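You operate a simulated robot arm through the tools that you are given. There is no shell and no other tool.

Carry out the task below with a simulated robot arm. There is one attempt and no reset: what you move stays moved.

Task
Take the collar and the core off the cream table's upright shaft.
Fine: air off and vent to 0 first; collar on the cream table, then core on the empty part of the gauge panel; leave the dial and the hoses. Set down upright: core.
Where things are to end (x, y in the base frame): collar within 0.06 m of [0.68, 0.5].

Only the result counts: the job must be done as asked and must still hold three seconds after the hand-in. Knocking over, shifting, dropping, spilling or breaking anything else fails it.

Robot
A 5-joint arm with a two-finger parallel gripper, fixed in place. Base frame: the origin is at the foot of the arm, x ahead of it, y to its left, z up. Lengths are in m, angles in rad, forces in N, time in s.
It reaches about 1.134 m from its shoulder. Its first joint turns from -2.601 to 2.601 rad. Payload 1.57 kg.
The tool frame sits at the grasp point between the pads (the TCP): z along the fingers, y along the line on which they close. The tips reach 0.03 m beyond it. The gripper opens to 0.11 m. The fingers are 0.024 m wide and 0.012 m thick; the gripper's body (0.048 by 0.112 m) begins 0.078 m behind the TCP.
Orientation is that of the tool frame in the base frame, as [roll, pitch, yaw] about the fixed x, y, z axes, in that order (R = Rz(yaw) Ry(pitch) Rx(roll)). With the fingers straight down and closing along the base's y, the tool's x points along the base's -x, its y along +y and its z along -z.

Tools
- The arm moves only by the tool nudge_tool. Its argument "deltas" is a list of rows, each a list of 7 numbers: the shift along the tool's x, y, z in m, then the turn, a rotation vector about the tool's x, y, z in rad, then the gripper command, from -1 (fully open) to 1 (shut), values between in proportion. In form: [[dx, dy, dz, wx, wy, wz, grip], ...]. A call has 1 to 20 rows; each row shifts and turns the commanded pose from where the row before left it, along the tool's axes as they then stand. Rows are played at 5 a second. More than 0.05 m and 0.15 rad between two rows, or a gripper value outside its range, and nothing of the call is played. Where a pose cannot be reached the arm comes as near as it can. A force on the tool above 40 N (or 10 N above the force at the start of the call, whichever is more), or a blocked arm, ends the call early, and 0.2 s more pass. The fingers move at their own pace (about 0.153 m/s each) and stop on an object; they squeeze with about 36 N. The grip force told is the motor's: it shows also when the fingers shut on nothing. Time passes only in rows, and 0.2 s behind the last, so rows that do not move let the fingers close. The reply holds the time, the measured pose of the TCP, the force on the tool along the base axes, the opening and the grip force, in the units named above and with some noise, with the torque about the TCP (base axes, N m) and any sound that the robot's microphone picked up.
- Cameras (640 x 400 px; columns grow to the right, rows downward): "scene" is fixed at [0.3918, 0.4939, 1.3655]; the picture's right is [0.74, -0.67, 0.00], its down [-0.58, -0.64, -0.51] and it looks along [0.34, 0.38, -0.86] (base axes); focal length 214 px, centre (320, 200). "wrist" rides on the gripper at [0.07, 0.016, -0.141] in the tool frame; the picture's right is [-0.23, 0.97, 0.00], its down [-0.85, -0.20, -0.48] and it looks along [-0.47, -0.11, 0.88] (tool axes); focal length 222 px, centre (320, 200). There is no depth. A picture from a camera that has moved, and an enlarged one, comes with that camera's place and axes in the base frame and with its lens. The place of the scene camera against the robot may be out by one fixed shift of up to 0.012 m in any direction.
- camera(camera): a new picture of that camera. No time passes.
- lift_body(by): slides the trunk up (or, below 0, down) by that many m; the arm rides with it, the base frame stays. It gives what a move gives, with no picture.
- close_up(camera, box): a new picture of the part [left, top, right, bottom] of that camera's present view, enlarged. No time passes.
- job_done(): hands the job in; it is judged then, once.

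Places have to be worked out from the pictures, the camera data and where the tool is seen. Open the gripper and draw the arm clear of the work before you hand the job in, unless the task says otherwise.

The tools are called after "Call:" as name(argument=value, ...) on one line, values as JSON. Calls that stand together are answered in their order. nudge_tool: Moves the arm, as the interface text tells. Its arguments: {"type":"object","properties":{"deltas":{"type":"array","items":{"type":"array","items":{"type":"number"}}}},"required":["deltas"]} The other tools are called the same way: lift_body (by) slides the trunk up or down; camera (camera) takes a picture; close_up (camera, box) takes an enlarged picture of a part of a camera's view; job_done () hands the job in.

At the start:

```text
t: 0.0
tool_pos: [0.5581, 0.3889, 1.2109]
ee_rot: [3.141, -0.002, -3.142]
contact_force: [0.3, 0.9, -0.3]
torque: [0.0, -0.01, 0.01]
opening: 0.1099
grip_force: 0.1
trunk travel left (down, up): [-0.944, 0.026]
```

scene: 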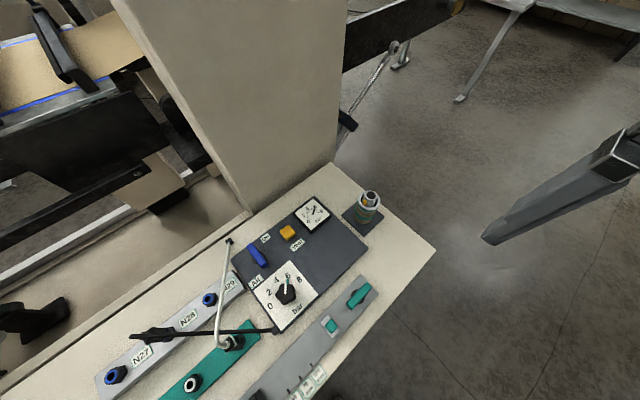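
wrist: 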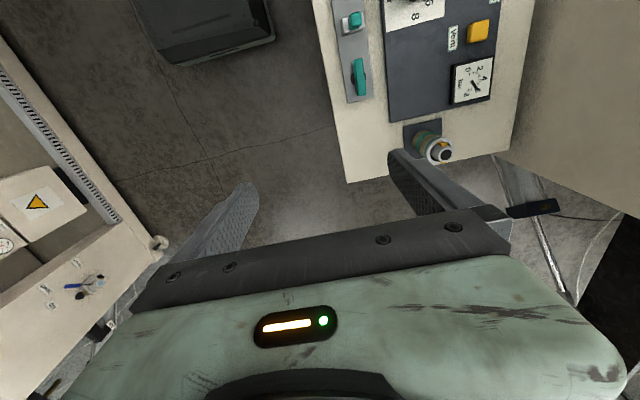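

The scene shows a cream table with a dark pneumatic panel (blue Air valve, orange Vent button, small gauge, regulator dial) and a shaft with a collar and core at its far end. I'll enlarge the views to read the details before moving anything.

Call:
close_up(camera="scene", box=[220, 160, 420, 285])

Call:
close_up(camera="scene", box=[80, 220, 400, 400])

Call:
close_up(camera="wrist", box=[320, 0, 560, 200])

Call:
close_up(camera="wrist", box=[0, 160, 160, 360])

```text
3.20 times, centred on (320, 222) of scene
camera zoom: at [0.3918, 0.4939, 1.3655], right [0.74, -0.67, 0.0], down [-0.58, -0.64, -0.51], along [0.34, 0.38, -0.86], focal length 686 px, centre (320, 128)
```

zoom: 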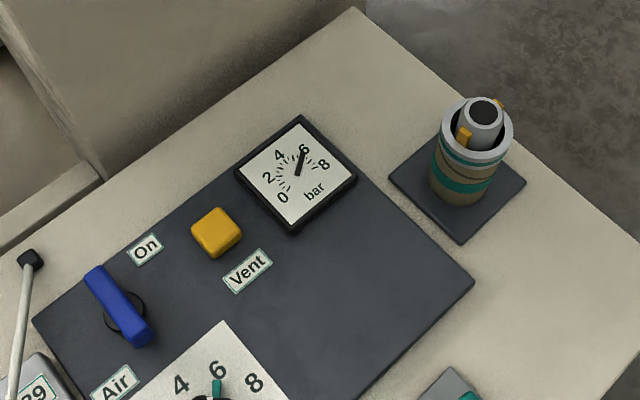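

```text
2.00 times, centred on (240, 310) of scene
camera zoom: at [0.3918, 0.4939, 1.3655], right [0.74, -0.67, 0.0], down [-0.58, -0.64, -0.51], along [0.34, 0.38, -0.86], focal length 429 px, centre (480, -20)
```

zoom: 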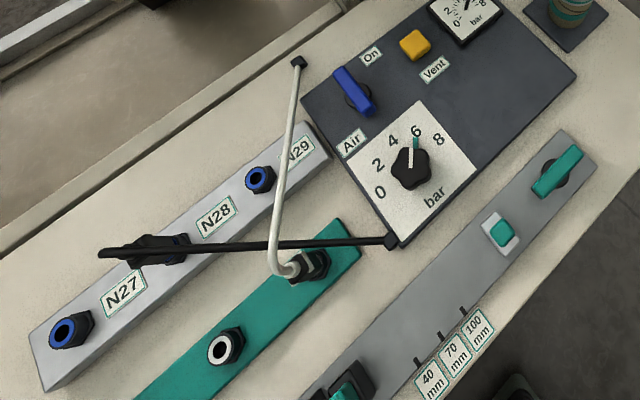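

```text
2.00 times, centred on (440, 100) of wrist
camera zoom: at [0.4899, 0.4056, 1.3532], right [0.23, 0.97, 0.0], down [0.85, -0.2, 0.48], along [0.47, -0.11, -0.88], focal length 444 px, centre (80, 400)
```

zoom: 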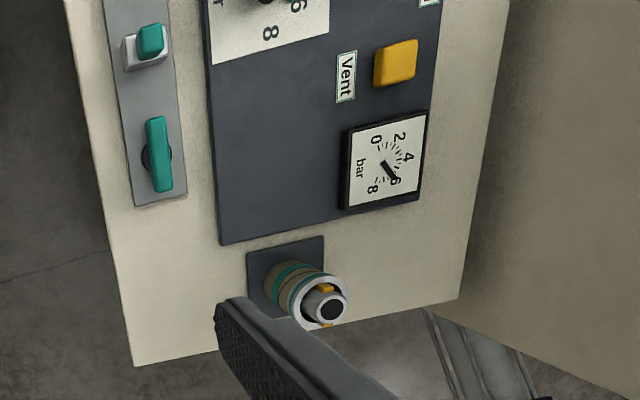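

```text
2.00 times, centred on (80, 260) of wrist
camera zoom: at [0.4899, 0.4056, 1.3532], right [0.23, 0.97, 0.0], down [0.85, -0.2, 0.48], along [0.47, -0.11, -0.88], focal length 444 px, centre (800, 80)
```

zoom: 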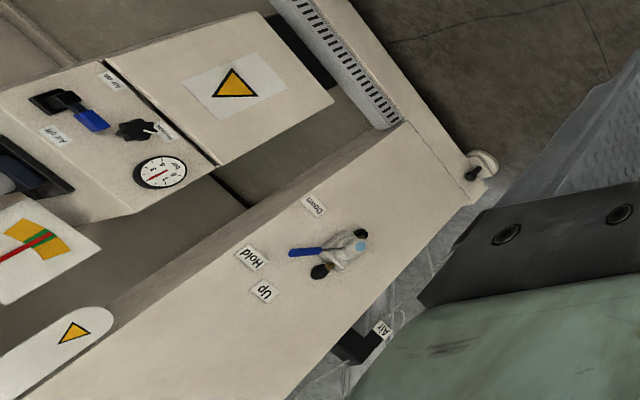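

From the two views I triangulate the shaft top at about (0.68, 0.62, 0.915), the table surface at z ≈ 0.77, the Air lever near (0.38, 0.73) and Vent near (0.48, 0.73); the gauge reads 6 bar. I'll move the wrist camera above the panel for a better look.

Call:
nudge_tool(deltas=[[0.0083, 0.0373, 0.0159, 0, 0, 0, -1], [0.0083, 0.0373, 0.0159, 0, 0, 0, -1], [0.0083, 0.0373, 0.0159, 0, 0, 0, -1], [0.0083, 0.0373, 0.0159, 0, 0, 0, -1], [0.0083, 0.0373, 0.0159, 0, 0, 0, -1], [0.0083, 0.0373, 0.0159, 0, 0, 0, -1], [0.0083, 0.0373, 0.0159, 0, 0, 0, -1], [0, 0, 0, 0, 0, 0, -1]])

Call:
camera(camera="wrist")

Call:
camera(camera="scene")

```text
t: 1.8
tool_pos: [0.4995, 0.6502, 1.2104]
ee_rot: [3.141, 0.0, 3.14]
contact_force: [0.1, -0.6, 0.0]
torque: [0.0, 0.0, 0.01]
opening: 0.1097
grip_force: 0.0
out of reach, approached as far as the arm can: row 1, 2, 3, 4, 5, 6, 7
trunk travel left (down, up): [-0.944, 0.026]
```

```text
taken
camera wrist: at [0.4319, 0.6668, 1.3533], right [0.23, 0.97, 0.0], down [0.85, -0.2, 0.48], along [0.47, -0.11, -0.88], focal length 222 px, centre (320, 200)
```

wrist: 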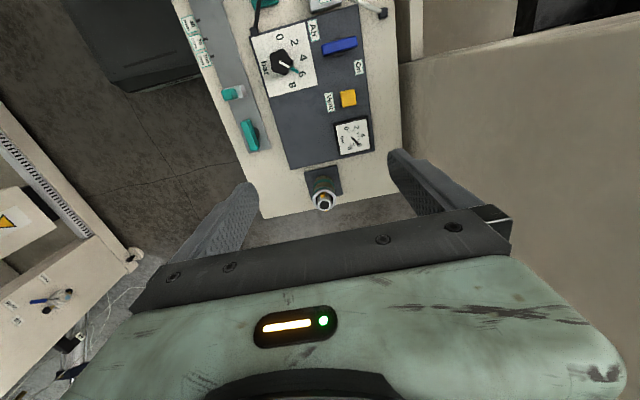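

```text
taken
```

scene: 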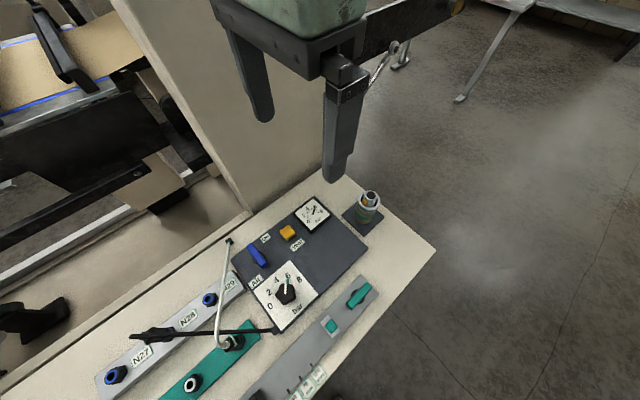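

The arm kept its height at z 1.21, so I'll probably have to lower with the trunk. I'll zoom in on the panel from here first.

Call:
close_up(camera="wrist", box=[230, 0, 400, 106])

Call:
close_up(camera="wrist", box=[270, 110, 400, 220])

Call:
close_up(camera="scene", box=[220, 220, 320, 290])

Call:
close_up(camera="scene", box=[330, 175, 400, 240])

```text
3.76 times, centred on (315, 53) of wrist
camera zoom: at [0.4319, 0.6668, 1.3533], right [0.23, 0.97, 0.0], down [0.85, -0.2, 0.48], along [0.47, -0.11, -0.88], focal length 836 px, centre (339, 753)
```

zoom: 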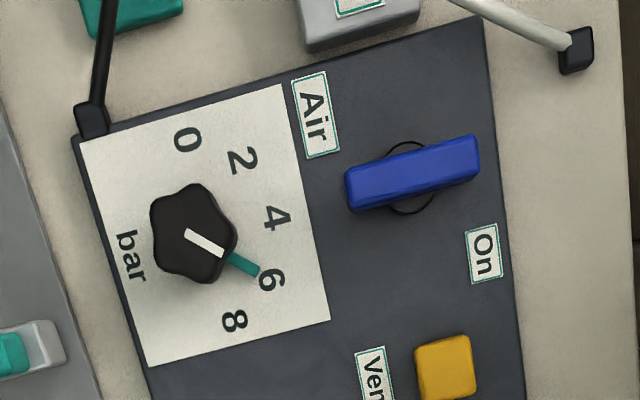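

```text
3.64 times, centred on (335, 165) of wrist
camera zoom: at [0.4319, 0.6668, 1.3533], right [0.23, 0.97, 0.0], down [0.85, -0.2, 0.48], along [0.47, -0.11, -0.88], focal length 808 px, centre (266, 327)
```

zoom: 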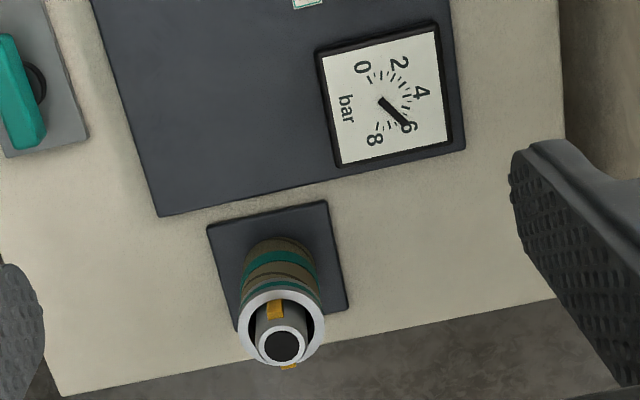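

```text
5.71 times, centred on (270, 255) of scene
camera zoom: at [0.3918, 0.4939, 1.3655], right [0.74, -0.67, 0.0], down [-0.58, -0.64, -0.51], along [0.34, 0.38, -0.86], focal length 1226 px, centre (606, -114)
```

zoom: 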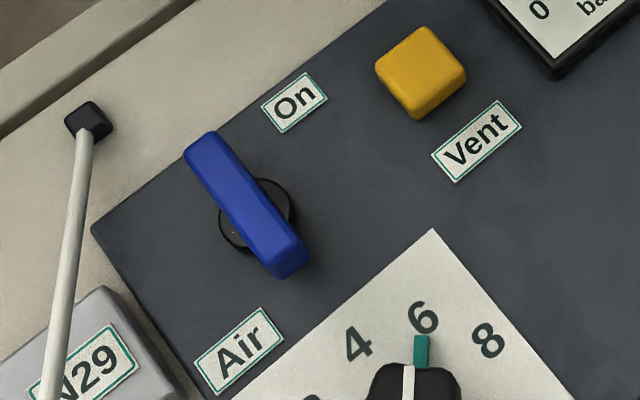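

```text
6.15 times, centred on (365, 208) of scene
camera zoom: at [0.3918, 0.4939, 1.3655], right [0.74, -0.67, 0.0], down [-0.58, -0.64, -0.51], along [0.34, 0.38, -0.86], focal length 1320 px, centre (43, 154)
```

zoom: 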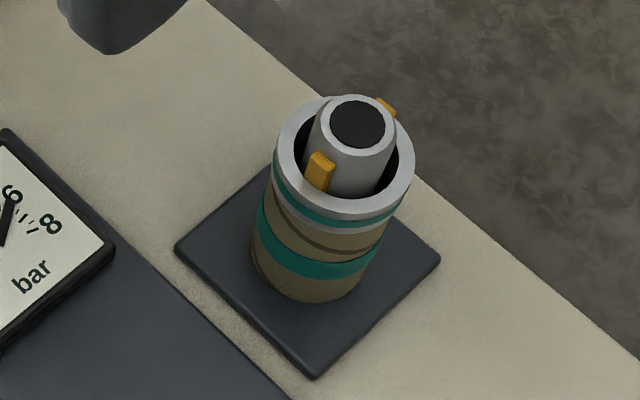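

Two wrist views agree: shaft at (0.680, 0.619) with its top at z ≈ 0.92, the plate and panel top at z ≈ 0.80, and the lever top somewhere near 0.83–0.84. I'll lower the trunk 0.2 m for a closer look, which leaves the tips at about 0.98.

Call:
lift_body(by=-0.2)

Call:
camera(camera="wrist")

```text
t: 4.0
tool_pos: [0.5004, 0.6497, 1.0109]
ee_rot: [-3.139, 0.0, 3.141]
contact_force: [0.1, 0.3, 0.1]
torque: [0.02, 0.01, -0.03]
opening: 0.1101
grip_force: 0.0
trunk travel left (down, up): [-0.744, 0.226]
```

```text
taken
camera wrist: at [0.432, 0.6665, 1.1533], right [0.23, 0.97, 0.0], down [0.85, -0.2, 0.48], along [0.47, -0.11, -0.88], focal length 222 px, centre (320, 200)
```

wrist: 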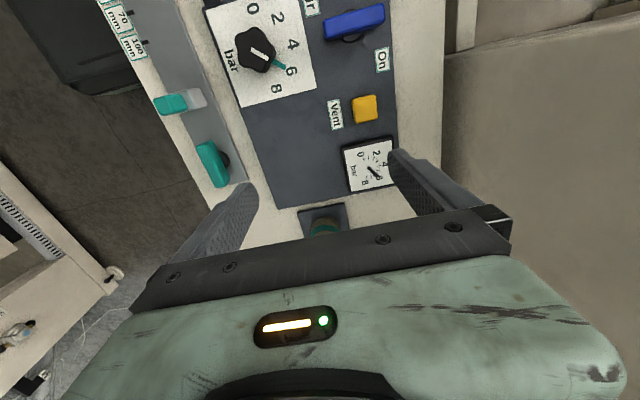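

The lever and vent button are clear from here. I'll move towards the lever and include a small downward shift to test whether the arm itself can lower.

Call:
nudge_tool(deltas=[[0.03, 0.02, 0.0, 0, 0, 0, -1], [0.03, 0.02, 0.0, 0, 0, 0, -1], [0.03, 0.02, 0.0, 0, 0, 0, -1], [0.0, 0.0, 0.02, 0, 0, 0, -1], [0.0, 0.0, 0.02, 0, 0, 0, -1], [0, 0, 0, 0, 0, 0, -1]])

Call:
camera(camera="wrist")

Call:
camera(camera="scene")

```text
t: 5.4
tool_pos: [0.4105, 0.711, 1.0108]
ee_rot: [-3.14, 0.001, 3.139]
contact_force: [0.8, -0.4, 0.4]
torque: [0.01, -0.03, -0.02]
opening: 0.1102
grip_force: 0.1
out of reach, approached as far as the arm can: row 4, 5
trunk travel left (down, up): [-0.744, 0.226]
```

```text
taken
camera wrist: at [0.3425, 0.7268, 1.1532], right [0.23, 0.97, 0.0], down [0.85, -0.2, 0.48], along [0.47, -0.11, -0.88], focal length 222 px, centre (320, 200)
```

wrist: 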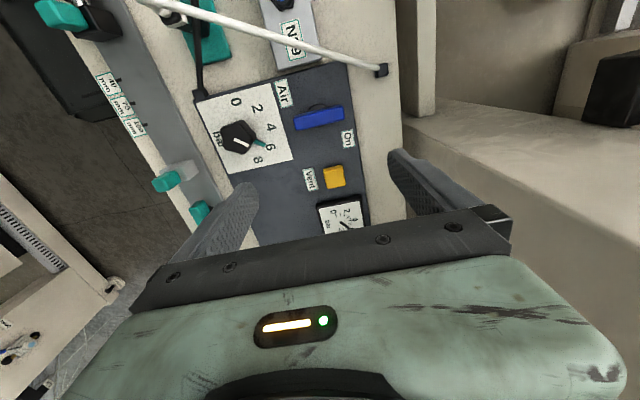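

```text
taken
```

scene: 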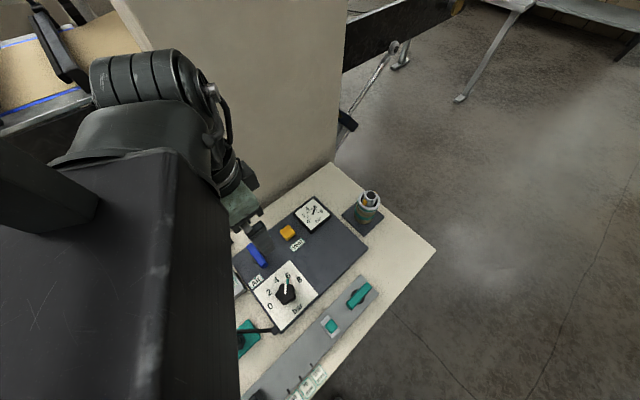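

Height only changes with the trunk. I'll enlarge the lever and vent from this position to fix their places, and check the white hose nearby.

Call:
close_up(camera="wrist", box=[270, 60, 400, 200])

Call:
close_up(camera="wrist", box=[140, 0, 400, 120])

Call:
close_up(camera="scene", box=[215, 220, 315, 285])

```text
2.86 times, centred on (335, 130) of wrist
camera zoom: at [0.3425, 0.7268, 1.1532], right [0.23, 0.97, 0.0], down [0.85, -0.2, 0.48], along [0.47, -0.11, -0.88], focal length 635 px, centre (277, 400)
```

zoom: 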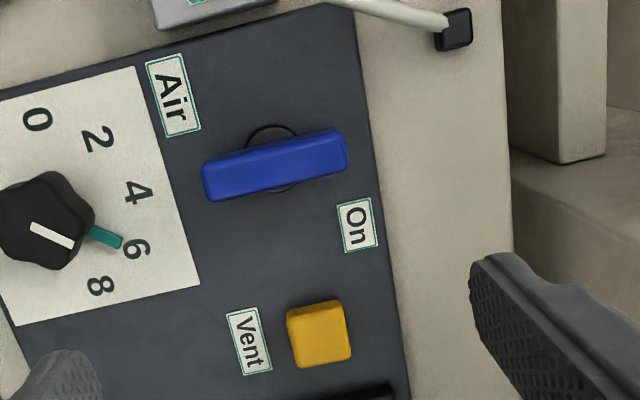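

```text
2.46 times, centred on (270, 60) of wrist
camera zoom: at [0.3425, 0.7268, 1.1532], right [0.23, 0.97, 0.0], down [0.85, -0.2, 0.48], along [0.47, -0.11, -0.88], focal length 547 px, centre (443, 545)
```

zoom: 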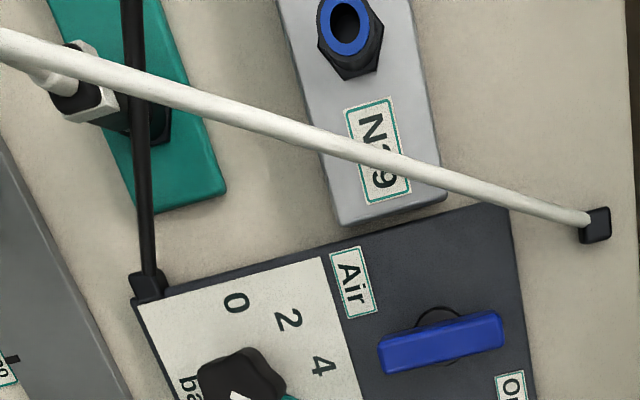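

```text
6.15 times, centred on (265, 252) of scene
camera zoom: at [0.3918, 0.4939, 1.3655], right [0.74, -0.67, 0.0], down [-0.58, -0.64, -0.51], along [0.34, 0.38, -0.86], focal length 1320 px, centre (658, -123)
```

zoom: 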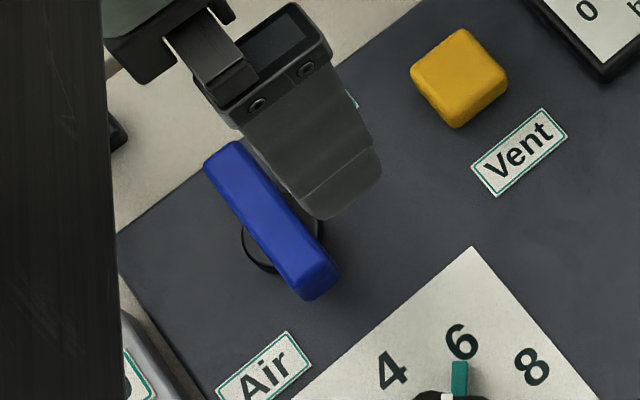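

I triangulate the lever centre at (0.3885, 0.7155), top z ≈ 0.84, bar along y and about 66 mm long. The Vent button is at (0.482, 0.718), top z ≈ 0.824. I'll centre over the lever, narrow the fingers and spin the tool 90° so they close along x.

Call:
nudge_tool(deltas=[[0.022, 0.0045, 0, 0, 0, 0, 0.1], [0, 0, 0, 0, 0, -0.1428, 0.1], [0, 0, 0, 0, 0, -0.1428, 0.1], [0, 0, 0, 0, 0, -0.1428, 0.1], [0, 0, 0, 0, 0, -0.1428, 0.1], [0, 0, 0, 0, 0, -0.1428, 0.1], [0, 0, 0, 0, 0, -0.1428, 0.1], [0, 0, 0, 0, 0, -0.1428, 0.1], [0, 0, 0, 0, 0, -0.1428, 0.1], [0, 0, 0, 0, 0, -0.1428, 0.1], [0, 0, 0, 0, 0, -0.1428, 0.1], [0, 0, 0, 0, 0, -0.1428, 0.1], [0, 0, 0, 0, 0, 0, 0.1]])

Call:
camera(camera="wrist")

Call:
camera(camera="scene")

```text
t: 8.2
tool_pos: [0.3894, 0.7141, 1.0099]
ee_rot: [-3.14, 0.0, -1.57]
contact_force: [-0.4, 0.6, -0.1]
torque: [0.01, 0.02, 0.0]
opening: 0.0497
grip_force: 0.0
trunk travel left (down, up): [-0.744, 0.226]
```

```text
taken
camera wrist: at [0.374, 0.6453, 1.1532], right [-0.97, 0.23, 0.0], down [0.2, 0.86, 0.48], along [0.11, 0.47, -0.88], focal length 222 px, centre (320, 200)
```

wrist: 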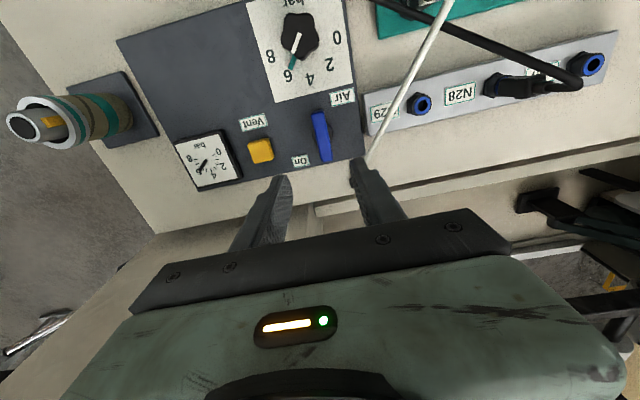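

```text
taken
```

scene: 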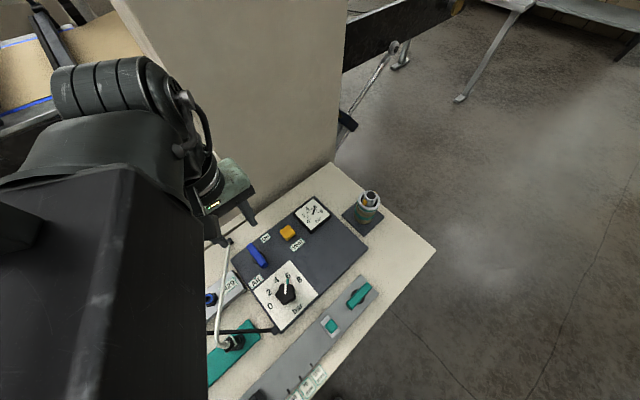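

The lever projects exactly where I computed it, and this view shows the shaft from the side. I'll enlarge the shaft stack and the lever area.

Call:
close_up(camera="wrist", box=[0, 60, 170, 170])

Call:
close_up(camera="wrist", box=[260, 80, 400, 200])

```text
3.64 times, centred on (85, 115) of wrist
camera zoom: at [0.374, 0.6453, 1.1532], right [-0.97, 0.23, 0.0], down [0.2, 0.86, 0.48], along [0.11, 0.47, -0.88], focal length 808 px, centre (1174, 509)
```

zoom: 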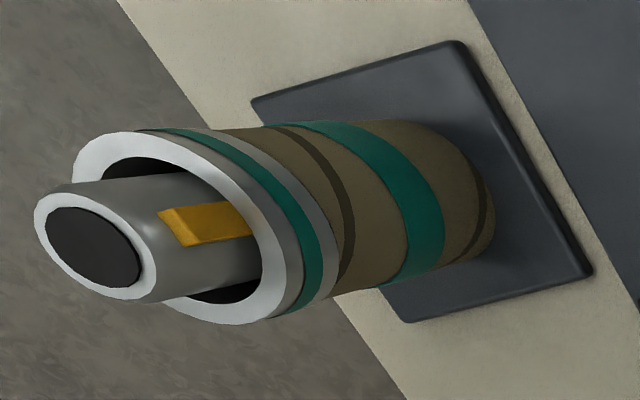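

```text
3.33 times, centred on (330, 140) of wrist
camera zoom: at [0.374, 0.6453, 1.1532], right [-0.97, 0.23, 0.0], down [0.2, 0.86, 0.48], along [0.11, 0.47, -0.88], focal length 740 px, centre (287, 400)
```

zoom: 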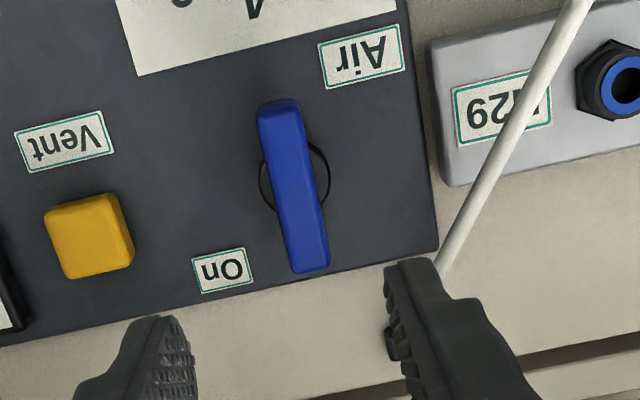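

The stack is clear: a grey shaft with orange keys, a thin white/teal collar on top, and a brown/teal core below it. I'll enlarge further to measure the collar's seam and height.

Call:
close_up(camera="wrist", box=[0, 80, 100, 150])

Call:
close_up(camera="wrist", box=[60, 80, 160, 150])

```text
5.71 times, centred on (50, 115) of wrist
camera zoom: at [0.374, 0.6453, 1.1532], right [-0.97, 0.23, 0.0], down [0.2, 0.86, 0.48], along [0.11, 0.47, -0.88], focal length 1269 px, centre (1863, 686)
```

zoom: 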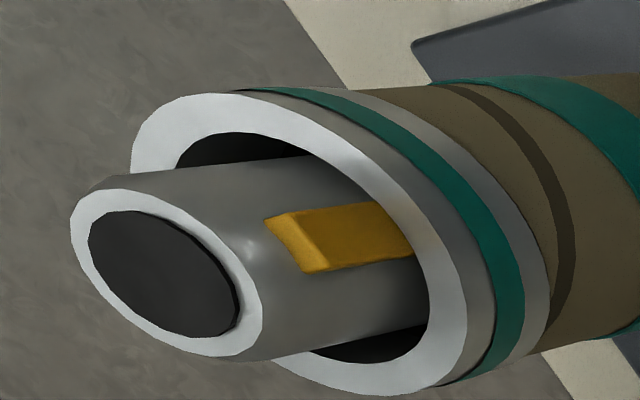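

```text
5.71 times, centred on (110, 115) of wrist
camera zoom: at [0.374, 0.6453, 1.1532], right [-0.97, 0.23, 0.0], down [0.2, 0.86, 0.48], along [0.11, 0.47, -0.88], focal length 1269 px, centre (1520, 686)
```

zoom: 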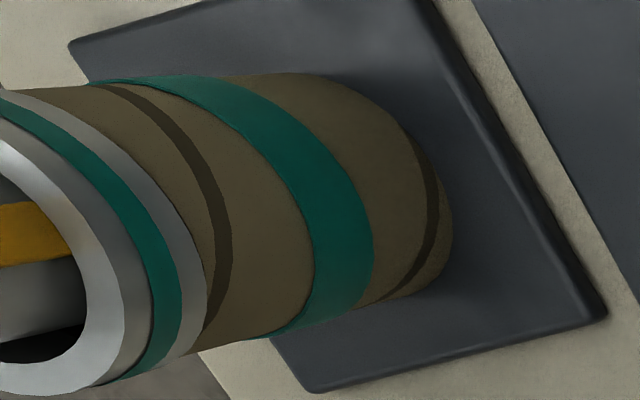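

I measure the collar rim at z ≈ 0.897, the seam with the core at ≈ 0.88 and a radius of ≈ 0.028–0.03. Next the Air lever: I'll lower the trunk towards it and stop short to check alignment.

Call:
lift_body(by=-0.13)

Call:
camera(camera="wrist")

Call:
close_up(camera="scene", box=[200, 200, 320, 290])

```text
t: 9.8
tool_pos: [0.3902, 0.7155, 0.8807]
ee_rot: [3.14, 0.001, -1.573]
contact_force: [0.0, -0.5, 0.2]
torque: [-0.02, -0.01, -0.01]
opening: 0.0493
grip_force: 0.1
trunk travel left (down, up): [-0.614, 0.356]
```

```text
taken
camera wrist: at [0.3738, 0.6453, 1.0233], right [-0.97, 0.23, 0.0], down [0.2, 0.85, 0.48], along [0.11, 0.47, -0.88], focal length 222 px, centre (320, 200)
```

wrist: 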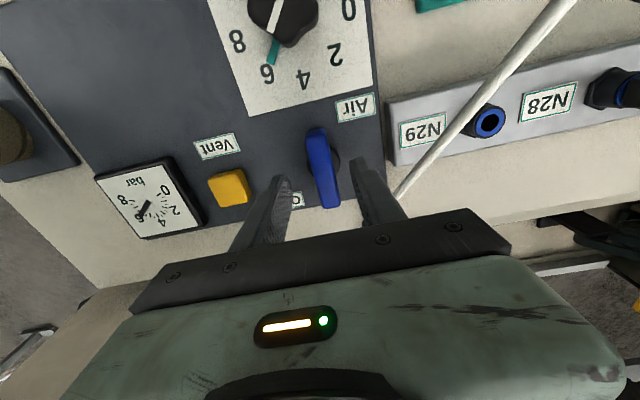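

```text
4.44 times, centred on (260, 245) of scene
camera zoom: at [0.3918, 0.4939, 1.3655], right [0.74, -0.67, 0.0], down [-0.58, -0.64, -0.51], along [0.34, 0.38, -0.86], focal length 953 px, centre (587, 0)
```

zoom: 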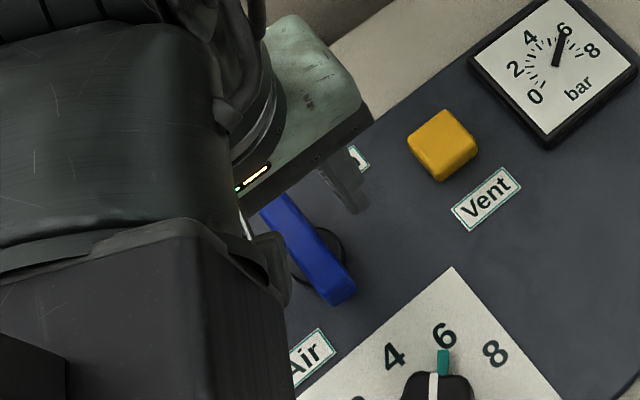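

The lever sits centred between the finger pads. I'll lower another 0.036 m so the tips straddle the bar, staying above the panel.

Call:
lift_body(by=-0.036)

Call:
camera(camera="wrist")

```text
t: 10.6
tool_pos: [0.388, 0.7155, 0.8441]
ee_rot: [3.141, 0.002, -1.572]
contact_force: [-0.3, 1.3, 0.0]
torque: [0.01, 0.0, -0.03]
opening: 0.0497
grip_force: 0.1
trunk travel left (down, up): [-0.578, 0.392]
```

```text
taken
camera wrist: at [0.3738, 0.6453, 0.9873], right [-0.97, 0.23, 0.0], down [0.2, 0.85, 0.48], along [0.11, 0.47, -0.88], focal length 222 px, centre (320, 200)
```

wrist: 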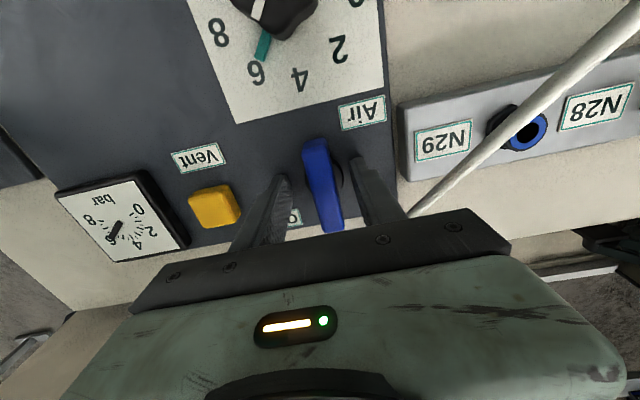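

The fingers straddle the bar with no contact. I'll close them on it and hold.

Call:
nudge_tool(deltas=[[0, 0, 0, 0, 0, 0, 0.6], [0, 0, 0, 0, 0, 0, 1], [0, 0, 0, 0, 0, 0, 1]])

Call:
close_up(camera="wrist", box=[240, 120, 420, 240])

```text
t: 11.3
tool_pos: [0.3857, 0.7148, 0.8448]
ee_rot: [3.14, 0.0, -1.571]
contact_force: [-27.2, -3.3, -9.5]
torque: [0.12, 0.86, -0.02]
opening: 0.0315
grip_force: 40.4
trunk travel left (down, up): [-0.578, 0.392]
```

```text
3.33 times, centred on (330, 180) of wrist
camera zoom: at [0.3709, 0.646, 0.9875], right [-0.97, 0.23, 0.0], down [0.2, 0.86, 0.48], along [0.11, 0.47, -0.88], focal length 740 px, centre (287, 267)
```

zoom: 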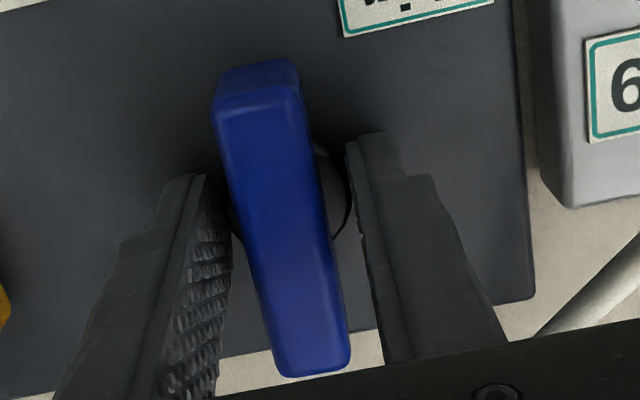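

The fingers stopped at 0.0315 m with a side force: the tips reached the round hub under the bar, which puts its centre at x ≈ 0.386. I'll reopen, raise a little so only the bar is between the pads, and shift 2.5 mm to centre.

Call:
nudge_tool(deltas=[[0, 0, 0, 0, 0, 0, 0.1], [0, 0, 0, 0, 0, 0, 0.1], [0, 0.0025, 0, 0, 0, 0, 0.1]])

Call:
lift_body(by=0.009)

Call:
nudge_tool(deltas=[[0, 0, 0, 0, 0, 0, 0.5], [0, 0, 0, 0, 0, 0, 0.7], [0, 0, 0, 0, 0, 0, 0.8]])

Call:
close_up(camera="wrist", box=[240, 120, 420, 240])

```text
t: 12.2
tool_pos: [0.386, 0.7144, 0.8447]
ee_rot: [-3.142, -0.001, -1.573]
contact_force: [0.4, -0.2, -1.1]
torque: [0.02, -0.01, 0.03]
opening: 0.0494
grip_force: 0.0
trunk travel left (down, up): [-0.578, 0.392]
```

```text
t: 12.7
tool_pos: [0.3858, 0.7153, 0.8534]
ee_rot: [-3.14, 0.001, -1.572]
contact_force: [-1.2, 0.1, 0.3]
torque: [0.02, -0.01, -0.02]
opening: 0.0497
grip_force: 0.0
trunk travel left (down, up): [-0.587, 0.383]
```

```text
t: 13.5
tool_pos: [0.3847, 0.7141, 0.8535]
ee_rot: [-3.142, -0.002, -1.571]
contact_force: [-6.3, -2.1, 0.6]
torque: [-0.12, 0.04, -0.05]
opening: 0.0179
grip_force: 32.7
trunk travel left (down, up): [-0.587, 0.383]
```

```text
3.33 times, centred on (330, 180) of wrist
camera zoom: at [0.3704, 0.6451, 0.9965], right [-0.97, 0.23, 0.0], down [0.2, 0.86, 0.48], along [0.11, 0.47, -0.88], focal length 740 px, centre (287, 267)
```

zoom: 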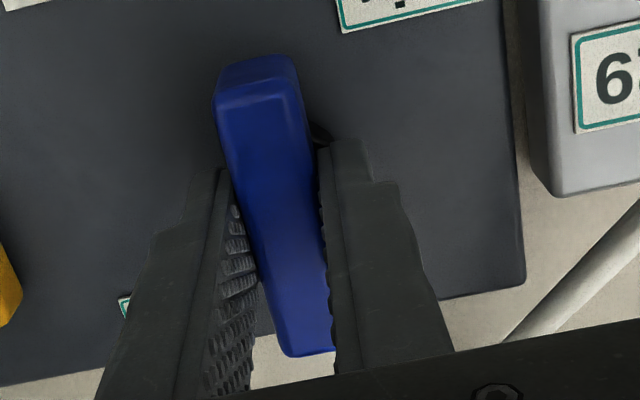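

The pads now hold the 18 mm bar itself. I'll test a small turn one way and watch the torque and the lever.

Call:
nudge_tool(deltas=[[0, 0, 0, 0, 0, 0.06, 0.9], [0, 0, 0, 0, 0, 0.06, 0.9], [0, 0, 0, 0, 0, 0, 0.9]])

Call:
close_up(camera="wrist", box=[240, 120, 420, 240])

```text
t: 14.3
tool_pos: [0.3846, 0.715, 0.8545]
ee_rot: [3.142, -0.001, -1.692]
contact_force: [-10.8, -5.7, -4.2]
torque: [0.23, 0.15, 0.0]
opening: 0.0179
grip_force: 33.1
trunk travel left (down, up): [-0.587, 0.383]
```

```text
3.33 times, centred on (330, 180) of wrist
camera zoom: at [0.3621, 0.6476, 0.9965], right [-0.94, 0.34, 0.0], down [0.3, 0.82, 0.48], along [0.16, 0.45, -0.88], focal length 740 px, centre (287, 267)
```

zoom: 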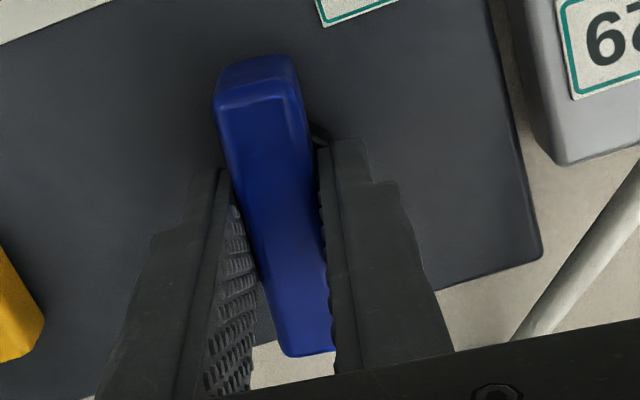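

The lever turned freely with the tool and the torque stayed near zero, so this direction works. I'll continue the turn in steps while watching forces.

Call:
nudge_tool(deltas=[[0, 0, 0, 0, 0, 0.1, 0.9], [0, 0, 0, 0, 0, 0.1, 0.9], [0, 0, 0, 0, 0, 0.1, 0.9], [0, 0, 0, 0, 0, 0.1, 0.9], [0, 0, 0, 0, 0, 0, 0.9]])

Call:
camera(camera="wrist")

```text
t: 15.5
tool_pos: [0.386, 0.7141, 0.8533]
ee_rot: [-3.14, -0.001, -2.092]
contact_force: [-13.4, -4.1, -3.5]
torque: [-0.61, 0.61, -0.01]
opening: 0.0182
grip_force: 32.8
trunk travel left (down, up): [-0.587, 0.383]
```

```text
taken
camera wrist: at [0.3377, 0.6625, 0.9965], right [-0.73, 0.68, 0.0], down [0.6, 0.64, 0.48], along [0.33, 0.35, -0.88], focal length 222 px, centre (320, 200)
```

wrist: 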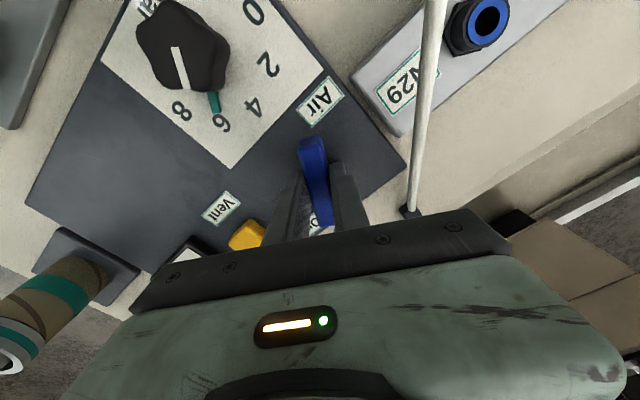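

It has turned 0.52 rad without resistance about the axis. I'll continue towards a quarter turn.

Call:
nudge_tool(deltas=[[0, 0, 0, 0, 0, 0.1, 0.9], [0, 0, 0, 0, 0, 0.1, 0.9], [0, 0, 0, 0, 0, 0.1, 0.9], [0, 0, 0, 0, 0, 0.1, 0.9], [0, 0, 0, 0, 0, 0.1, 0.9], [0, 0, 0, 0, 0, 0, 0.9]])

Call:
camera(camera="wrist")

```text
t: 16.9
tool_pos: [0.3851, 0.7151, 0.854]
ee_rot: [-3.141, 0.0, -2.594]
contact_force: [-16.1, -7.1, -8.0]
torque: [-0.08, 0.54, -0.03]
opening: 0.0179
grip_force: 33.1
trunk travel left (down, up): [-0.587, 0.383]
```

```text
taken
camera wrist: at [0.3185, 0.6924, 0.9965], right [-0.31, 0.95, 0.0], down [0.83, 0.28, 0.48], along [0.45, 0.15, -0.88], focal length 222 px, centre (320, 200)
```

wrist: 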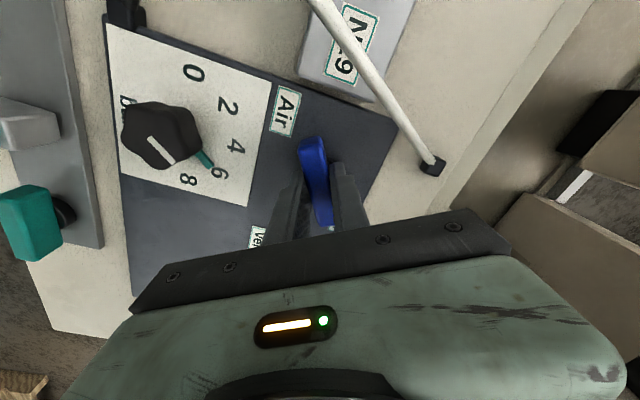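

1.02 rad done; the bar still follows the tool. I'll finish the quarter turn with small steps, watching for an end stop.

Call:
nudge_tool(deltas=[[0, 0, 0, 0, 0, 0.1, 0.9], [0, 0, 0, 0, 0, 0.1, 0.9], [0, 0, 0, 0, 0, 0.1, 0.9], [0, 0, 0, 0, 0, 0.1, 0.9], [0, 0, 0, 0, 0, 0.1, 0.9], [0, 0, 0, 0, 0, 0, 0.9]])

Call:
camera(camera="wrist")

Call:
close_up(camera="scene", box=[200, 190, 350, 290])

```text
t: 18.3
tool_pos: [0.385, 0.716, 0.8544]
ee_rot: [-3.14, 0.002, -3.092]
contact_force: [-18.4, -11.8, -11.9]
torque: [0.06, 0.54, 0.0]
opening: 0.018
grip_force: 32.5
trunk travel left (down, up): [-0.587, 0.383]
```

```text
taken
camera wrist: at [0.3161, 0.728, 0.9965], right [0.18, 0.98, 0.0], down [0.86, -0.16, 0.48], along [0.47, -0.09, -0.88], focal length 222 px, centre (320, 200)
```

wrist: 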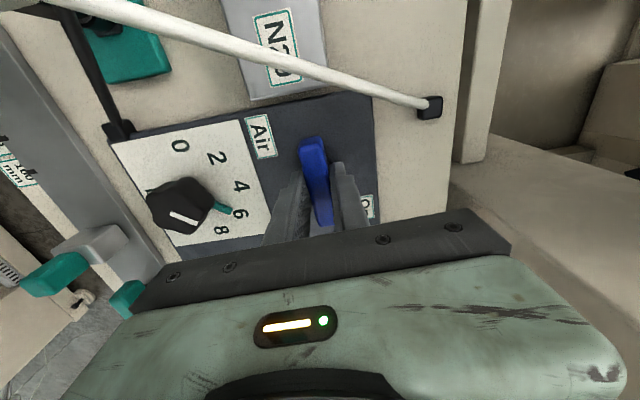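

```text
4.00 times, centred on (275, 240) of scene
camera zoom: at [0.3918, 0.4939, 1.3655], right [0.74, -0.67, 0.0], down [-0.58, -0.64, -0.51], along [0.34, 0.38, -0.86], focal length 858 px, centre (500, 40)
```

zoom: 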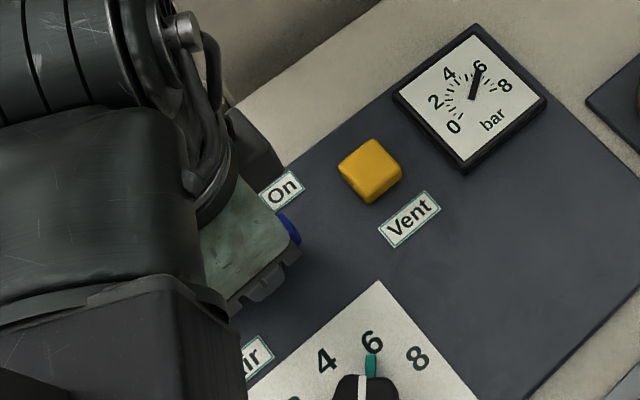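

1.52 rad turned, no stop yet. I'll add the last 0.05 rad and then release the bar.

Call:
nudge_tool(deltas=[[0, 0, 0, 0, 0, 0.05, 0.9], [0, 0, 0, 0, 0, 0, 0.9]])

Call:
nudge_tool(deltas=[[0, 0, 0, 0, 0, 0, 0.4], [0, 0, 0, 0, 0, 0, 0.1], [0, 0, 0, 0, 0, 0, 0.1]])

Call:
camera(camera="wrist")

```text
t: 18.9
tool_pos: [0.3834, 0.7151, 0.8533]
ee_rot: [-3.14, -0.001, -3.141]
contact_force: [-18.3, -10.8, -12.5]
torque: [0.04, 0.46, 0.07]
opening: 0.0179
grip_force: 32.4
trunk travel left (down, up): [-0.587, 0.383]
```

```text
t: 19.7
tool_pos: [0.3868, 0.7143, 0.853]
ee_rot: [-3.141, 0.001, 3.141]
contact_force: [0.5, 0.3, -0.5]
torque: [0.01, 0.02, -0.01]
opening: 0.0495
grip_force: 0.1
trunk travel left (down, up): [-0.587, 0.383]
```

```text
taken
camera wrist: at [0.3181, 0.7314, 0.9962], right [0.23, 0.97, 0.0], down [0.85, -0.2, 0.48], along [0.47, -0.11, -0.88], focal length 222 px, centre (320, 200)
```

wrist: 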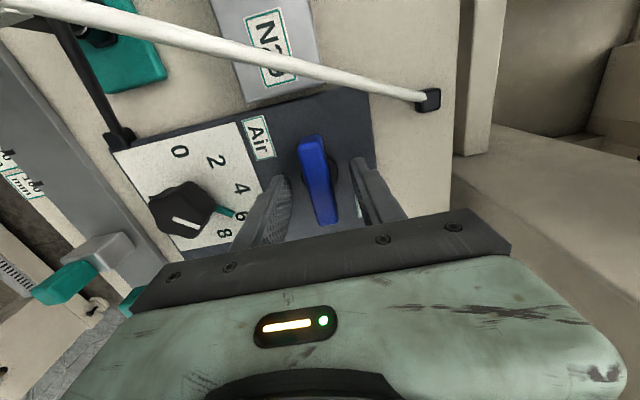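

The lever now lies along x, a full quarter turn from where it was. I'll raise the trunk clear and look at the lever and gauge.

Call:
lift_body(by=0.09)

Call:
nudge_tool(deltas=[[-0.032, 0.001, 0, 0, 0, 0, 1], [-0.032, 0.001, 0, 0, 0, 0, 1], [-0.031, 0.002, 0, 0, 0, 0, 1], [0, 0, 0, 0, 0, 0, 1]])

Call:
camera(camera="wrist")

Call:
camera(camera="scene")

```text
t: 21.0
tool_pos: [0.3874, 0.715, 0.9438]
ee_rot: [3.141, 0.0, 3.141]
contact_force: [-0.2, -0.3, -0.2]
torque: [0.0, 0.03, 0.02]
opening: 0.0495
grip_force: 0.1
trunk travel left (down, up): [-0.677, 0.293]
```

```text
t: 22.0
tool_pos: [0.4817, 0.7181, 0.9436]
ee_rot: [3.141, 0.0, 3.141]
contact_force: [0.0, 0.4, 0.7]
torque: [0.03, 0.0, -0.02]
opening: 0.0001
grip_force: 21.2
trunk travel left (down, up): [-0.677, 0.293]
```

```text
taken
camera wrist: at [0.4137, 0.7351, 1.0862], right [0.23, 0.97, 0.0], down [0.86, -0.2, 0.48], along [0.47, -0.11, -0.88], focal length 222 px, centre (320, 200)
```

wrist: 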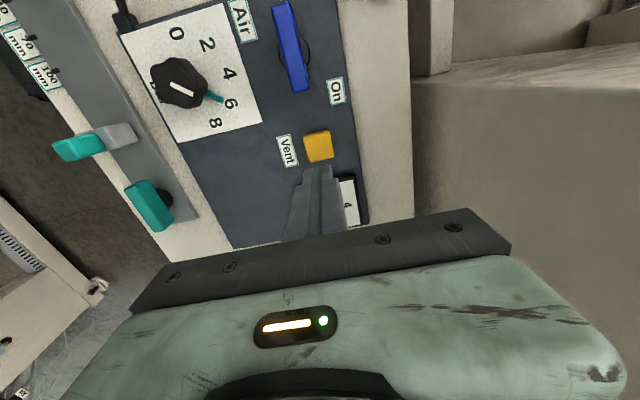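

```text
taken
```

scene: 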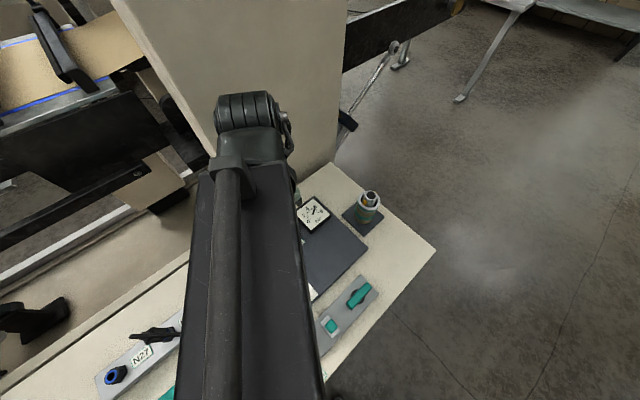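

The Vent button sits directly under the closed fingertips, as computed. I'll lower to just above it and then press in small steps while watching the gauge.

Call:
lift_body(by=-0.084)

Call:
close_up(camera="wrist", box=[260, 120, 400, 240])

Call:
close_up(camera="scene", box=[280, 180, 380, 250])

```text
t: 23.2
tool_pos: [0.4809, 0.7185, 0.8589]
ee_rot: [3.141, 0.0, 3.14]
contact_force: [0.7, 0.7, 1.3]
torque: [0.01, 0.0, -0.01]
opening: 0.0001
grip_force: 21.2
trunk travel left (down, up): [-0.593, 0.377]
```

```text
3.33 times, centred on (330, 180) of wrist
camera zoom: at [0.4132, 0.7352, 1.0023], right [0.23, 0.97, 0.0], down [0.85, -0.2, 0.48], along [0.47, -0.11, -0.88], focal length 740 px, centre (287, 267)
```

zoom: 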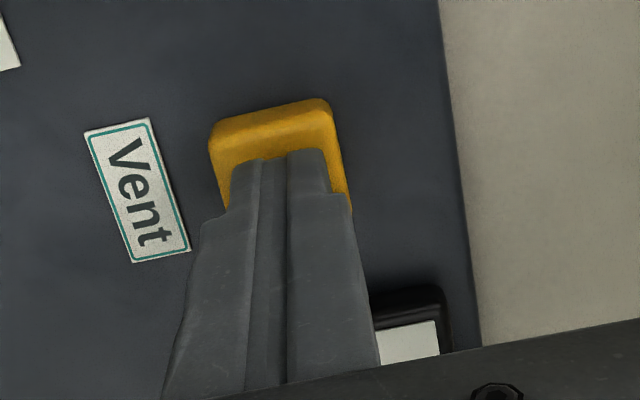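

```text
5.71 times, centred on (330, 215) of scene
camera zoom: at [0.3918, 0.4939, 1.3655], right [0.74, -0.67, 0.0], down [-0.58, -0.64, -0.51], along [0.34, 0.38, -0.86], focal length 1226 px, centre (263, 114)
```

zoom: 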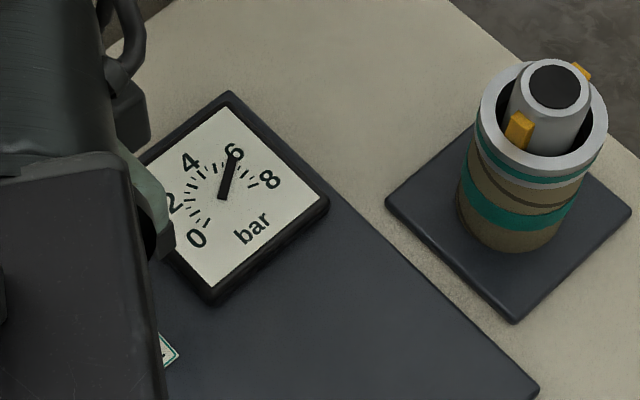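

Tips are about 5 mm above the button, centred on it. I'll press in small increments.

Call:
lift_body(by=-0.006)

Call:
lift_body(by=-0.002)

Call:
close_up(camera="scene", box=[280, 180, 380, 250])

```text
t: 23.7
tool_pos: [0.4803, 0.718, 0.8535]
ee_rot: [3.14, 0.0, 3.142]
contact_force: [3.2, 3.3, 10.1]
torque: [0.12, -0.05, 0.02]
opening: 0.0
grip_force: 21.4
trunk travel left (down, up): [-0.587, 0.383]
heard: click
```

```text
t: 24.2
tool_pos: [0.4816, 0.7184, 0.8531]
ee_rot: [3.139, 0.001, 3.141]
contact_force: [7.3, 9.5, 25.7]
torque: [0.32, -0.22, -0.03]
opening: 0.0
grip_force: 21.3
trunk travel left (down, up): [-0.585, 0.385]
```

```text
5.71 times, centred on (330, 215) of scene
camera zoom: at [0.3918, 0.4939, 1.3655], right [0.74, -0.67, 0.0], down [-0.58, -0.64, -0.51], along [0.34, 0.38, -0.86], focal length 1226 px, centre (263, 114)
```

zoom: 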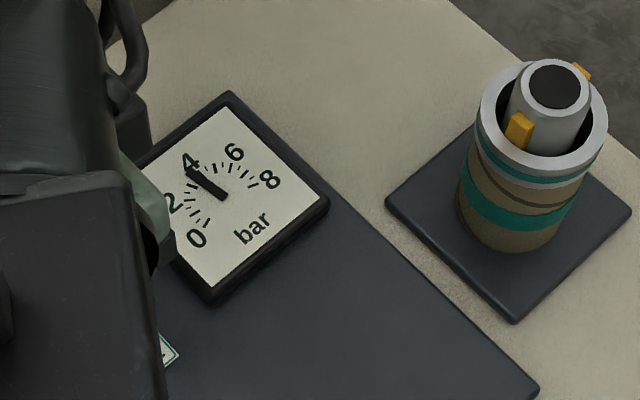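

A click was heard and the gauge is falling (now about 4). I'll keep the button held while time passes.

Call:
nudge_tool(deltas=[[0, 0, 0, 0, 0, 0, 1], [0, 0, 0, 0, 0, 0, 1], [0, 0, 0, 0, 0, 0, 1], [0, 0, 0, 0, 0, 0, 1], [0, 0, 0, 0, 0, 0, 1], [0, 0, 0, 0, 0, 0, 1], [0, 0, 0, 0, 0, 0, 1], [0, 0, 0, 0, 0, 0, 1], [0, 0, 0, 0, 0, 0, 1], [0, 0, 0, 0, 0, 0, 1]])

Call:
close_up(camera="scene", box=[280, 180, 380, 250])

```text
t: 26.4
tool_pos: [0.4798, 0.7175, 0.8517]
ee_rot: [3.14, -0.001, 3.141]
contact_force: [6.2, 7.6, 25.0]
torque: [0.22, -0.19, 0.02]
opening: 0.0001
grip_force: 21.5
trunk travel left (down, up): [-0.585, 0.385]
```

```text
5.71 times, centred on (330, 215) of scene
camera zoom: at [0.3918, 0.4939, 1.3655], right [0.74, -0.67, 0.0], down [-0.58, -0.64, -0.51], along [0.34, 0.38, -0.86], focal length 1226 px, centre (263, 114)
```

zoom: 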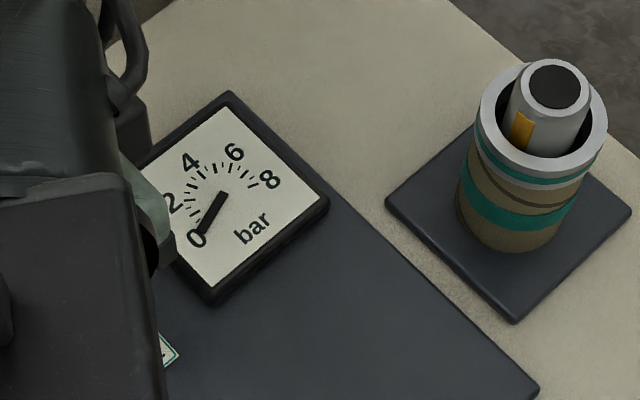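

The gauge reads 0 and the orange keys have retracted into the shaft. I'll hold another second, then raise off the button and check that it stays at 0.

Call:
nudge_tool(deltas=[[0, 0, 0, 0, 0, 0, 1], [0, 0, 0, 0, 0, 0, 1], [0, 0, 0, 0, 0, 0, 1], [0, 0, 0, 0, 0, 0, 1], [0, 0, 0, 0, 0, 0, 1], [0, 0, 0, 0, 0, 0, 1], [0, 0, 0, 0, 0, 0, 1]])

Call:
lift_body(by=0.2)

Call:
close_up(camera="scene", box=[280, 180, 380, 250])

Call:
camera(camera="wrist")

```text
t: 28.1
tool_pos: [0.4804, 0.7163, 0.8534]
ee_rot: [3.14, 0.001, 3.141]
contact_force: [2.5, 3.9, 23.3]
torque: [0.13, -0.07, 0.01]
opening: 0.0001
grip_force: 21.2
trunk travel left (down, up): [-0.585, 0.385]
```

```text
t: 30.2
tool_pos: [0.4804, 0.7182, 1.0521]
ee_rot: [3.141, 0.001, 3.141]
contact_force: [-0.6, -0.9, -0.8]
torque: [0.01, -0.01, -0.02]
opening: 0.0
grip_force: 21.3
trunk travel left (down, up): [-0.785, 0.185]
```

```text
5.71 times, centred on (330, 215) of scene
camera zoom: at [0.3918, 0.4939, 1.3655], right [0.74, -0.67, 0.0], down [-0.58, -0.64, -0.51], along [0.34, 0.38, -0.86], focal length 1226 px, centre (263, 114)
```

zoom: 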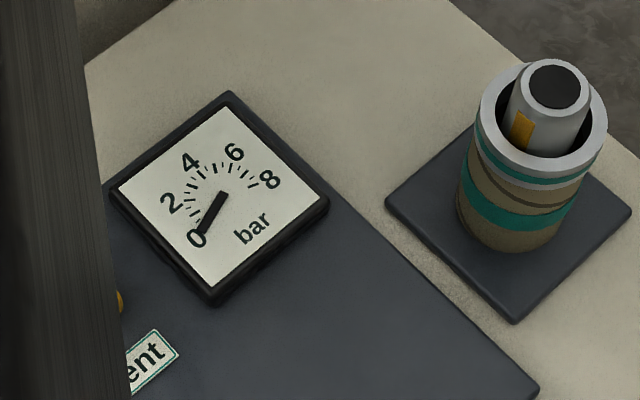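

```text
taken
camera wrist: at [0.4132, 0.7354, 1.1941], right [0.23, 0.97, 0.0], down [0.85, -0.2, 0.48], along [0.47, -0.11, -0.88], focal length 222 px, centre (320, 200)
```

wrist: 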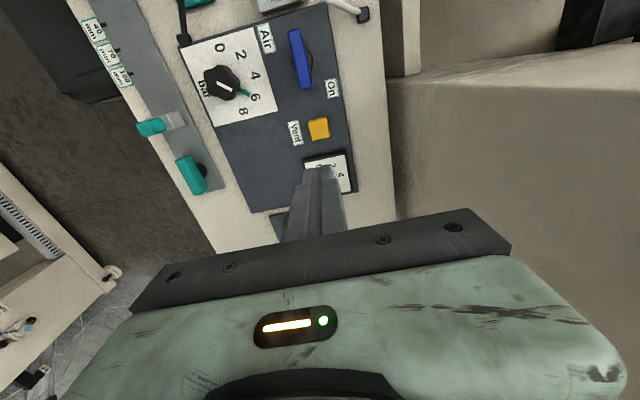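

The gauge holds at 0 with the button released, so the air is off and vented. Now I'll open the gripper and move above the shaft at (0.680, 0.619).

Call:
nudge_tool(deltas=[[-0.0399, -0.01984, 0, 0, 0, 0, -0.6], [-0.0399, -0.01984, 0, 0, 0, 0, -0.6], [-0.0399, -0.01984, 0, 0, 0, 0, -0.6], [-0.0399, -0.01984, 0, 0, 0, 0, -0.6], [-0.0399, -0.01984, 0, 0, 0, 0, -0.6], [0, 0, 0, 0, 0, 0, -0.6]])

Call:
camera(camera="wrist")

Call:
camera(camera="scene")

```text
t: 31.6
tool_pos: [0.6819, 0.6184, 1.0503]
ee_rot: [-3.141, 0.0, -3.142]
contact_force: [0.2, 0.1, 0.5]
torque: [0.01, 0.05, 0.01]
opening: 0.0883
grip_force: 0.0
trunk travel left (down, up): [-0.785, 0.185]
```

```text
taken
camera wrist: at [0.614, 0.6348, 1.1942], right [0.23, 0.97, 0.0], down [0.86, -0.2, 0.48], along [0.47, -0.11, -0.88], focal length 222 px, centre (320, 200)
```

wrist: 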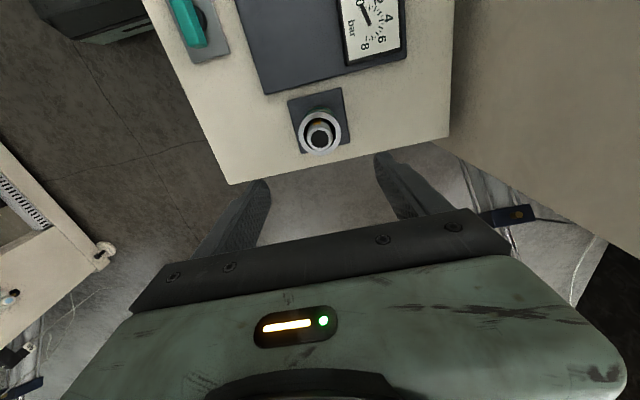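

```text
taken
```

scene: 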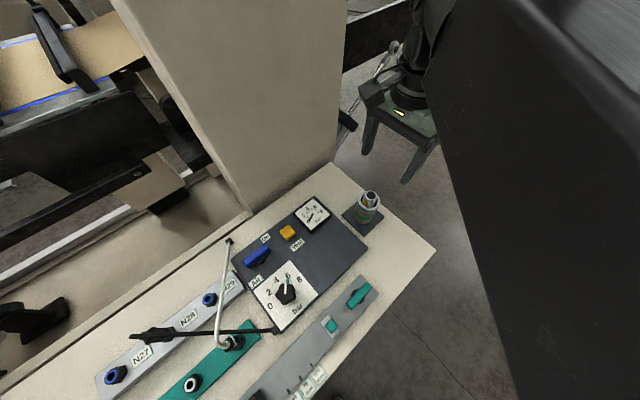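

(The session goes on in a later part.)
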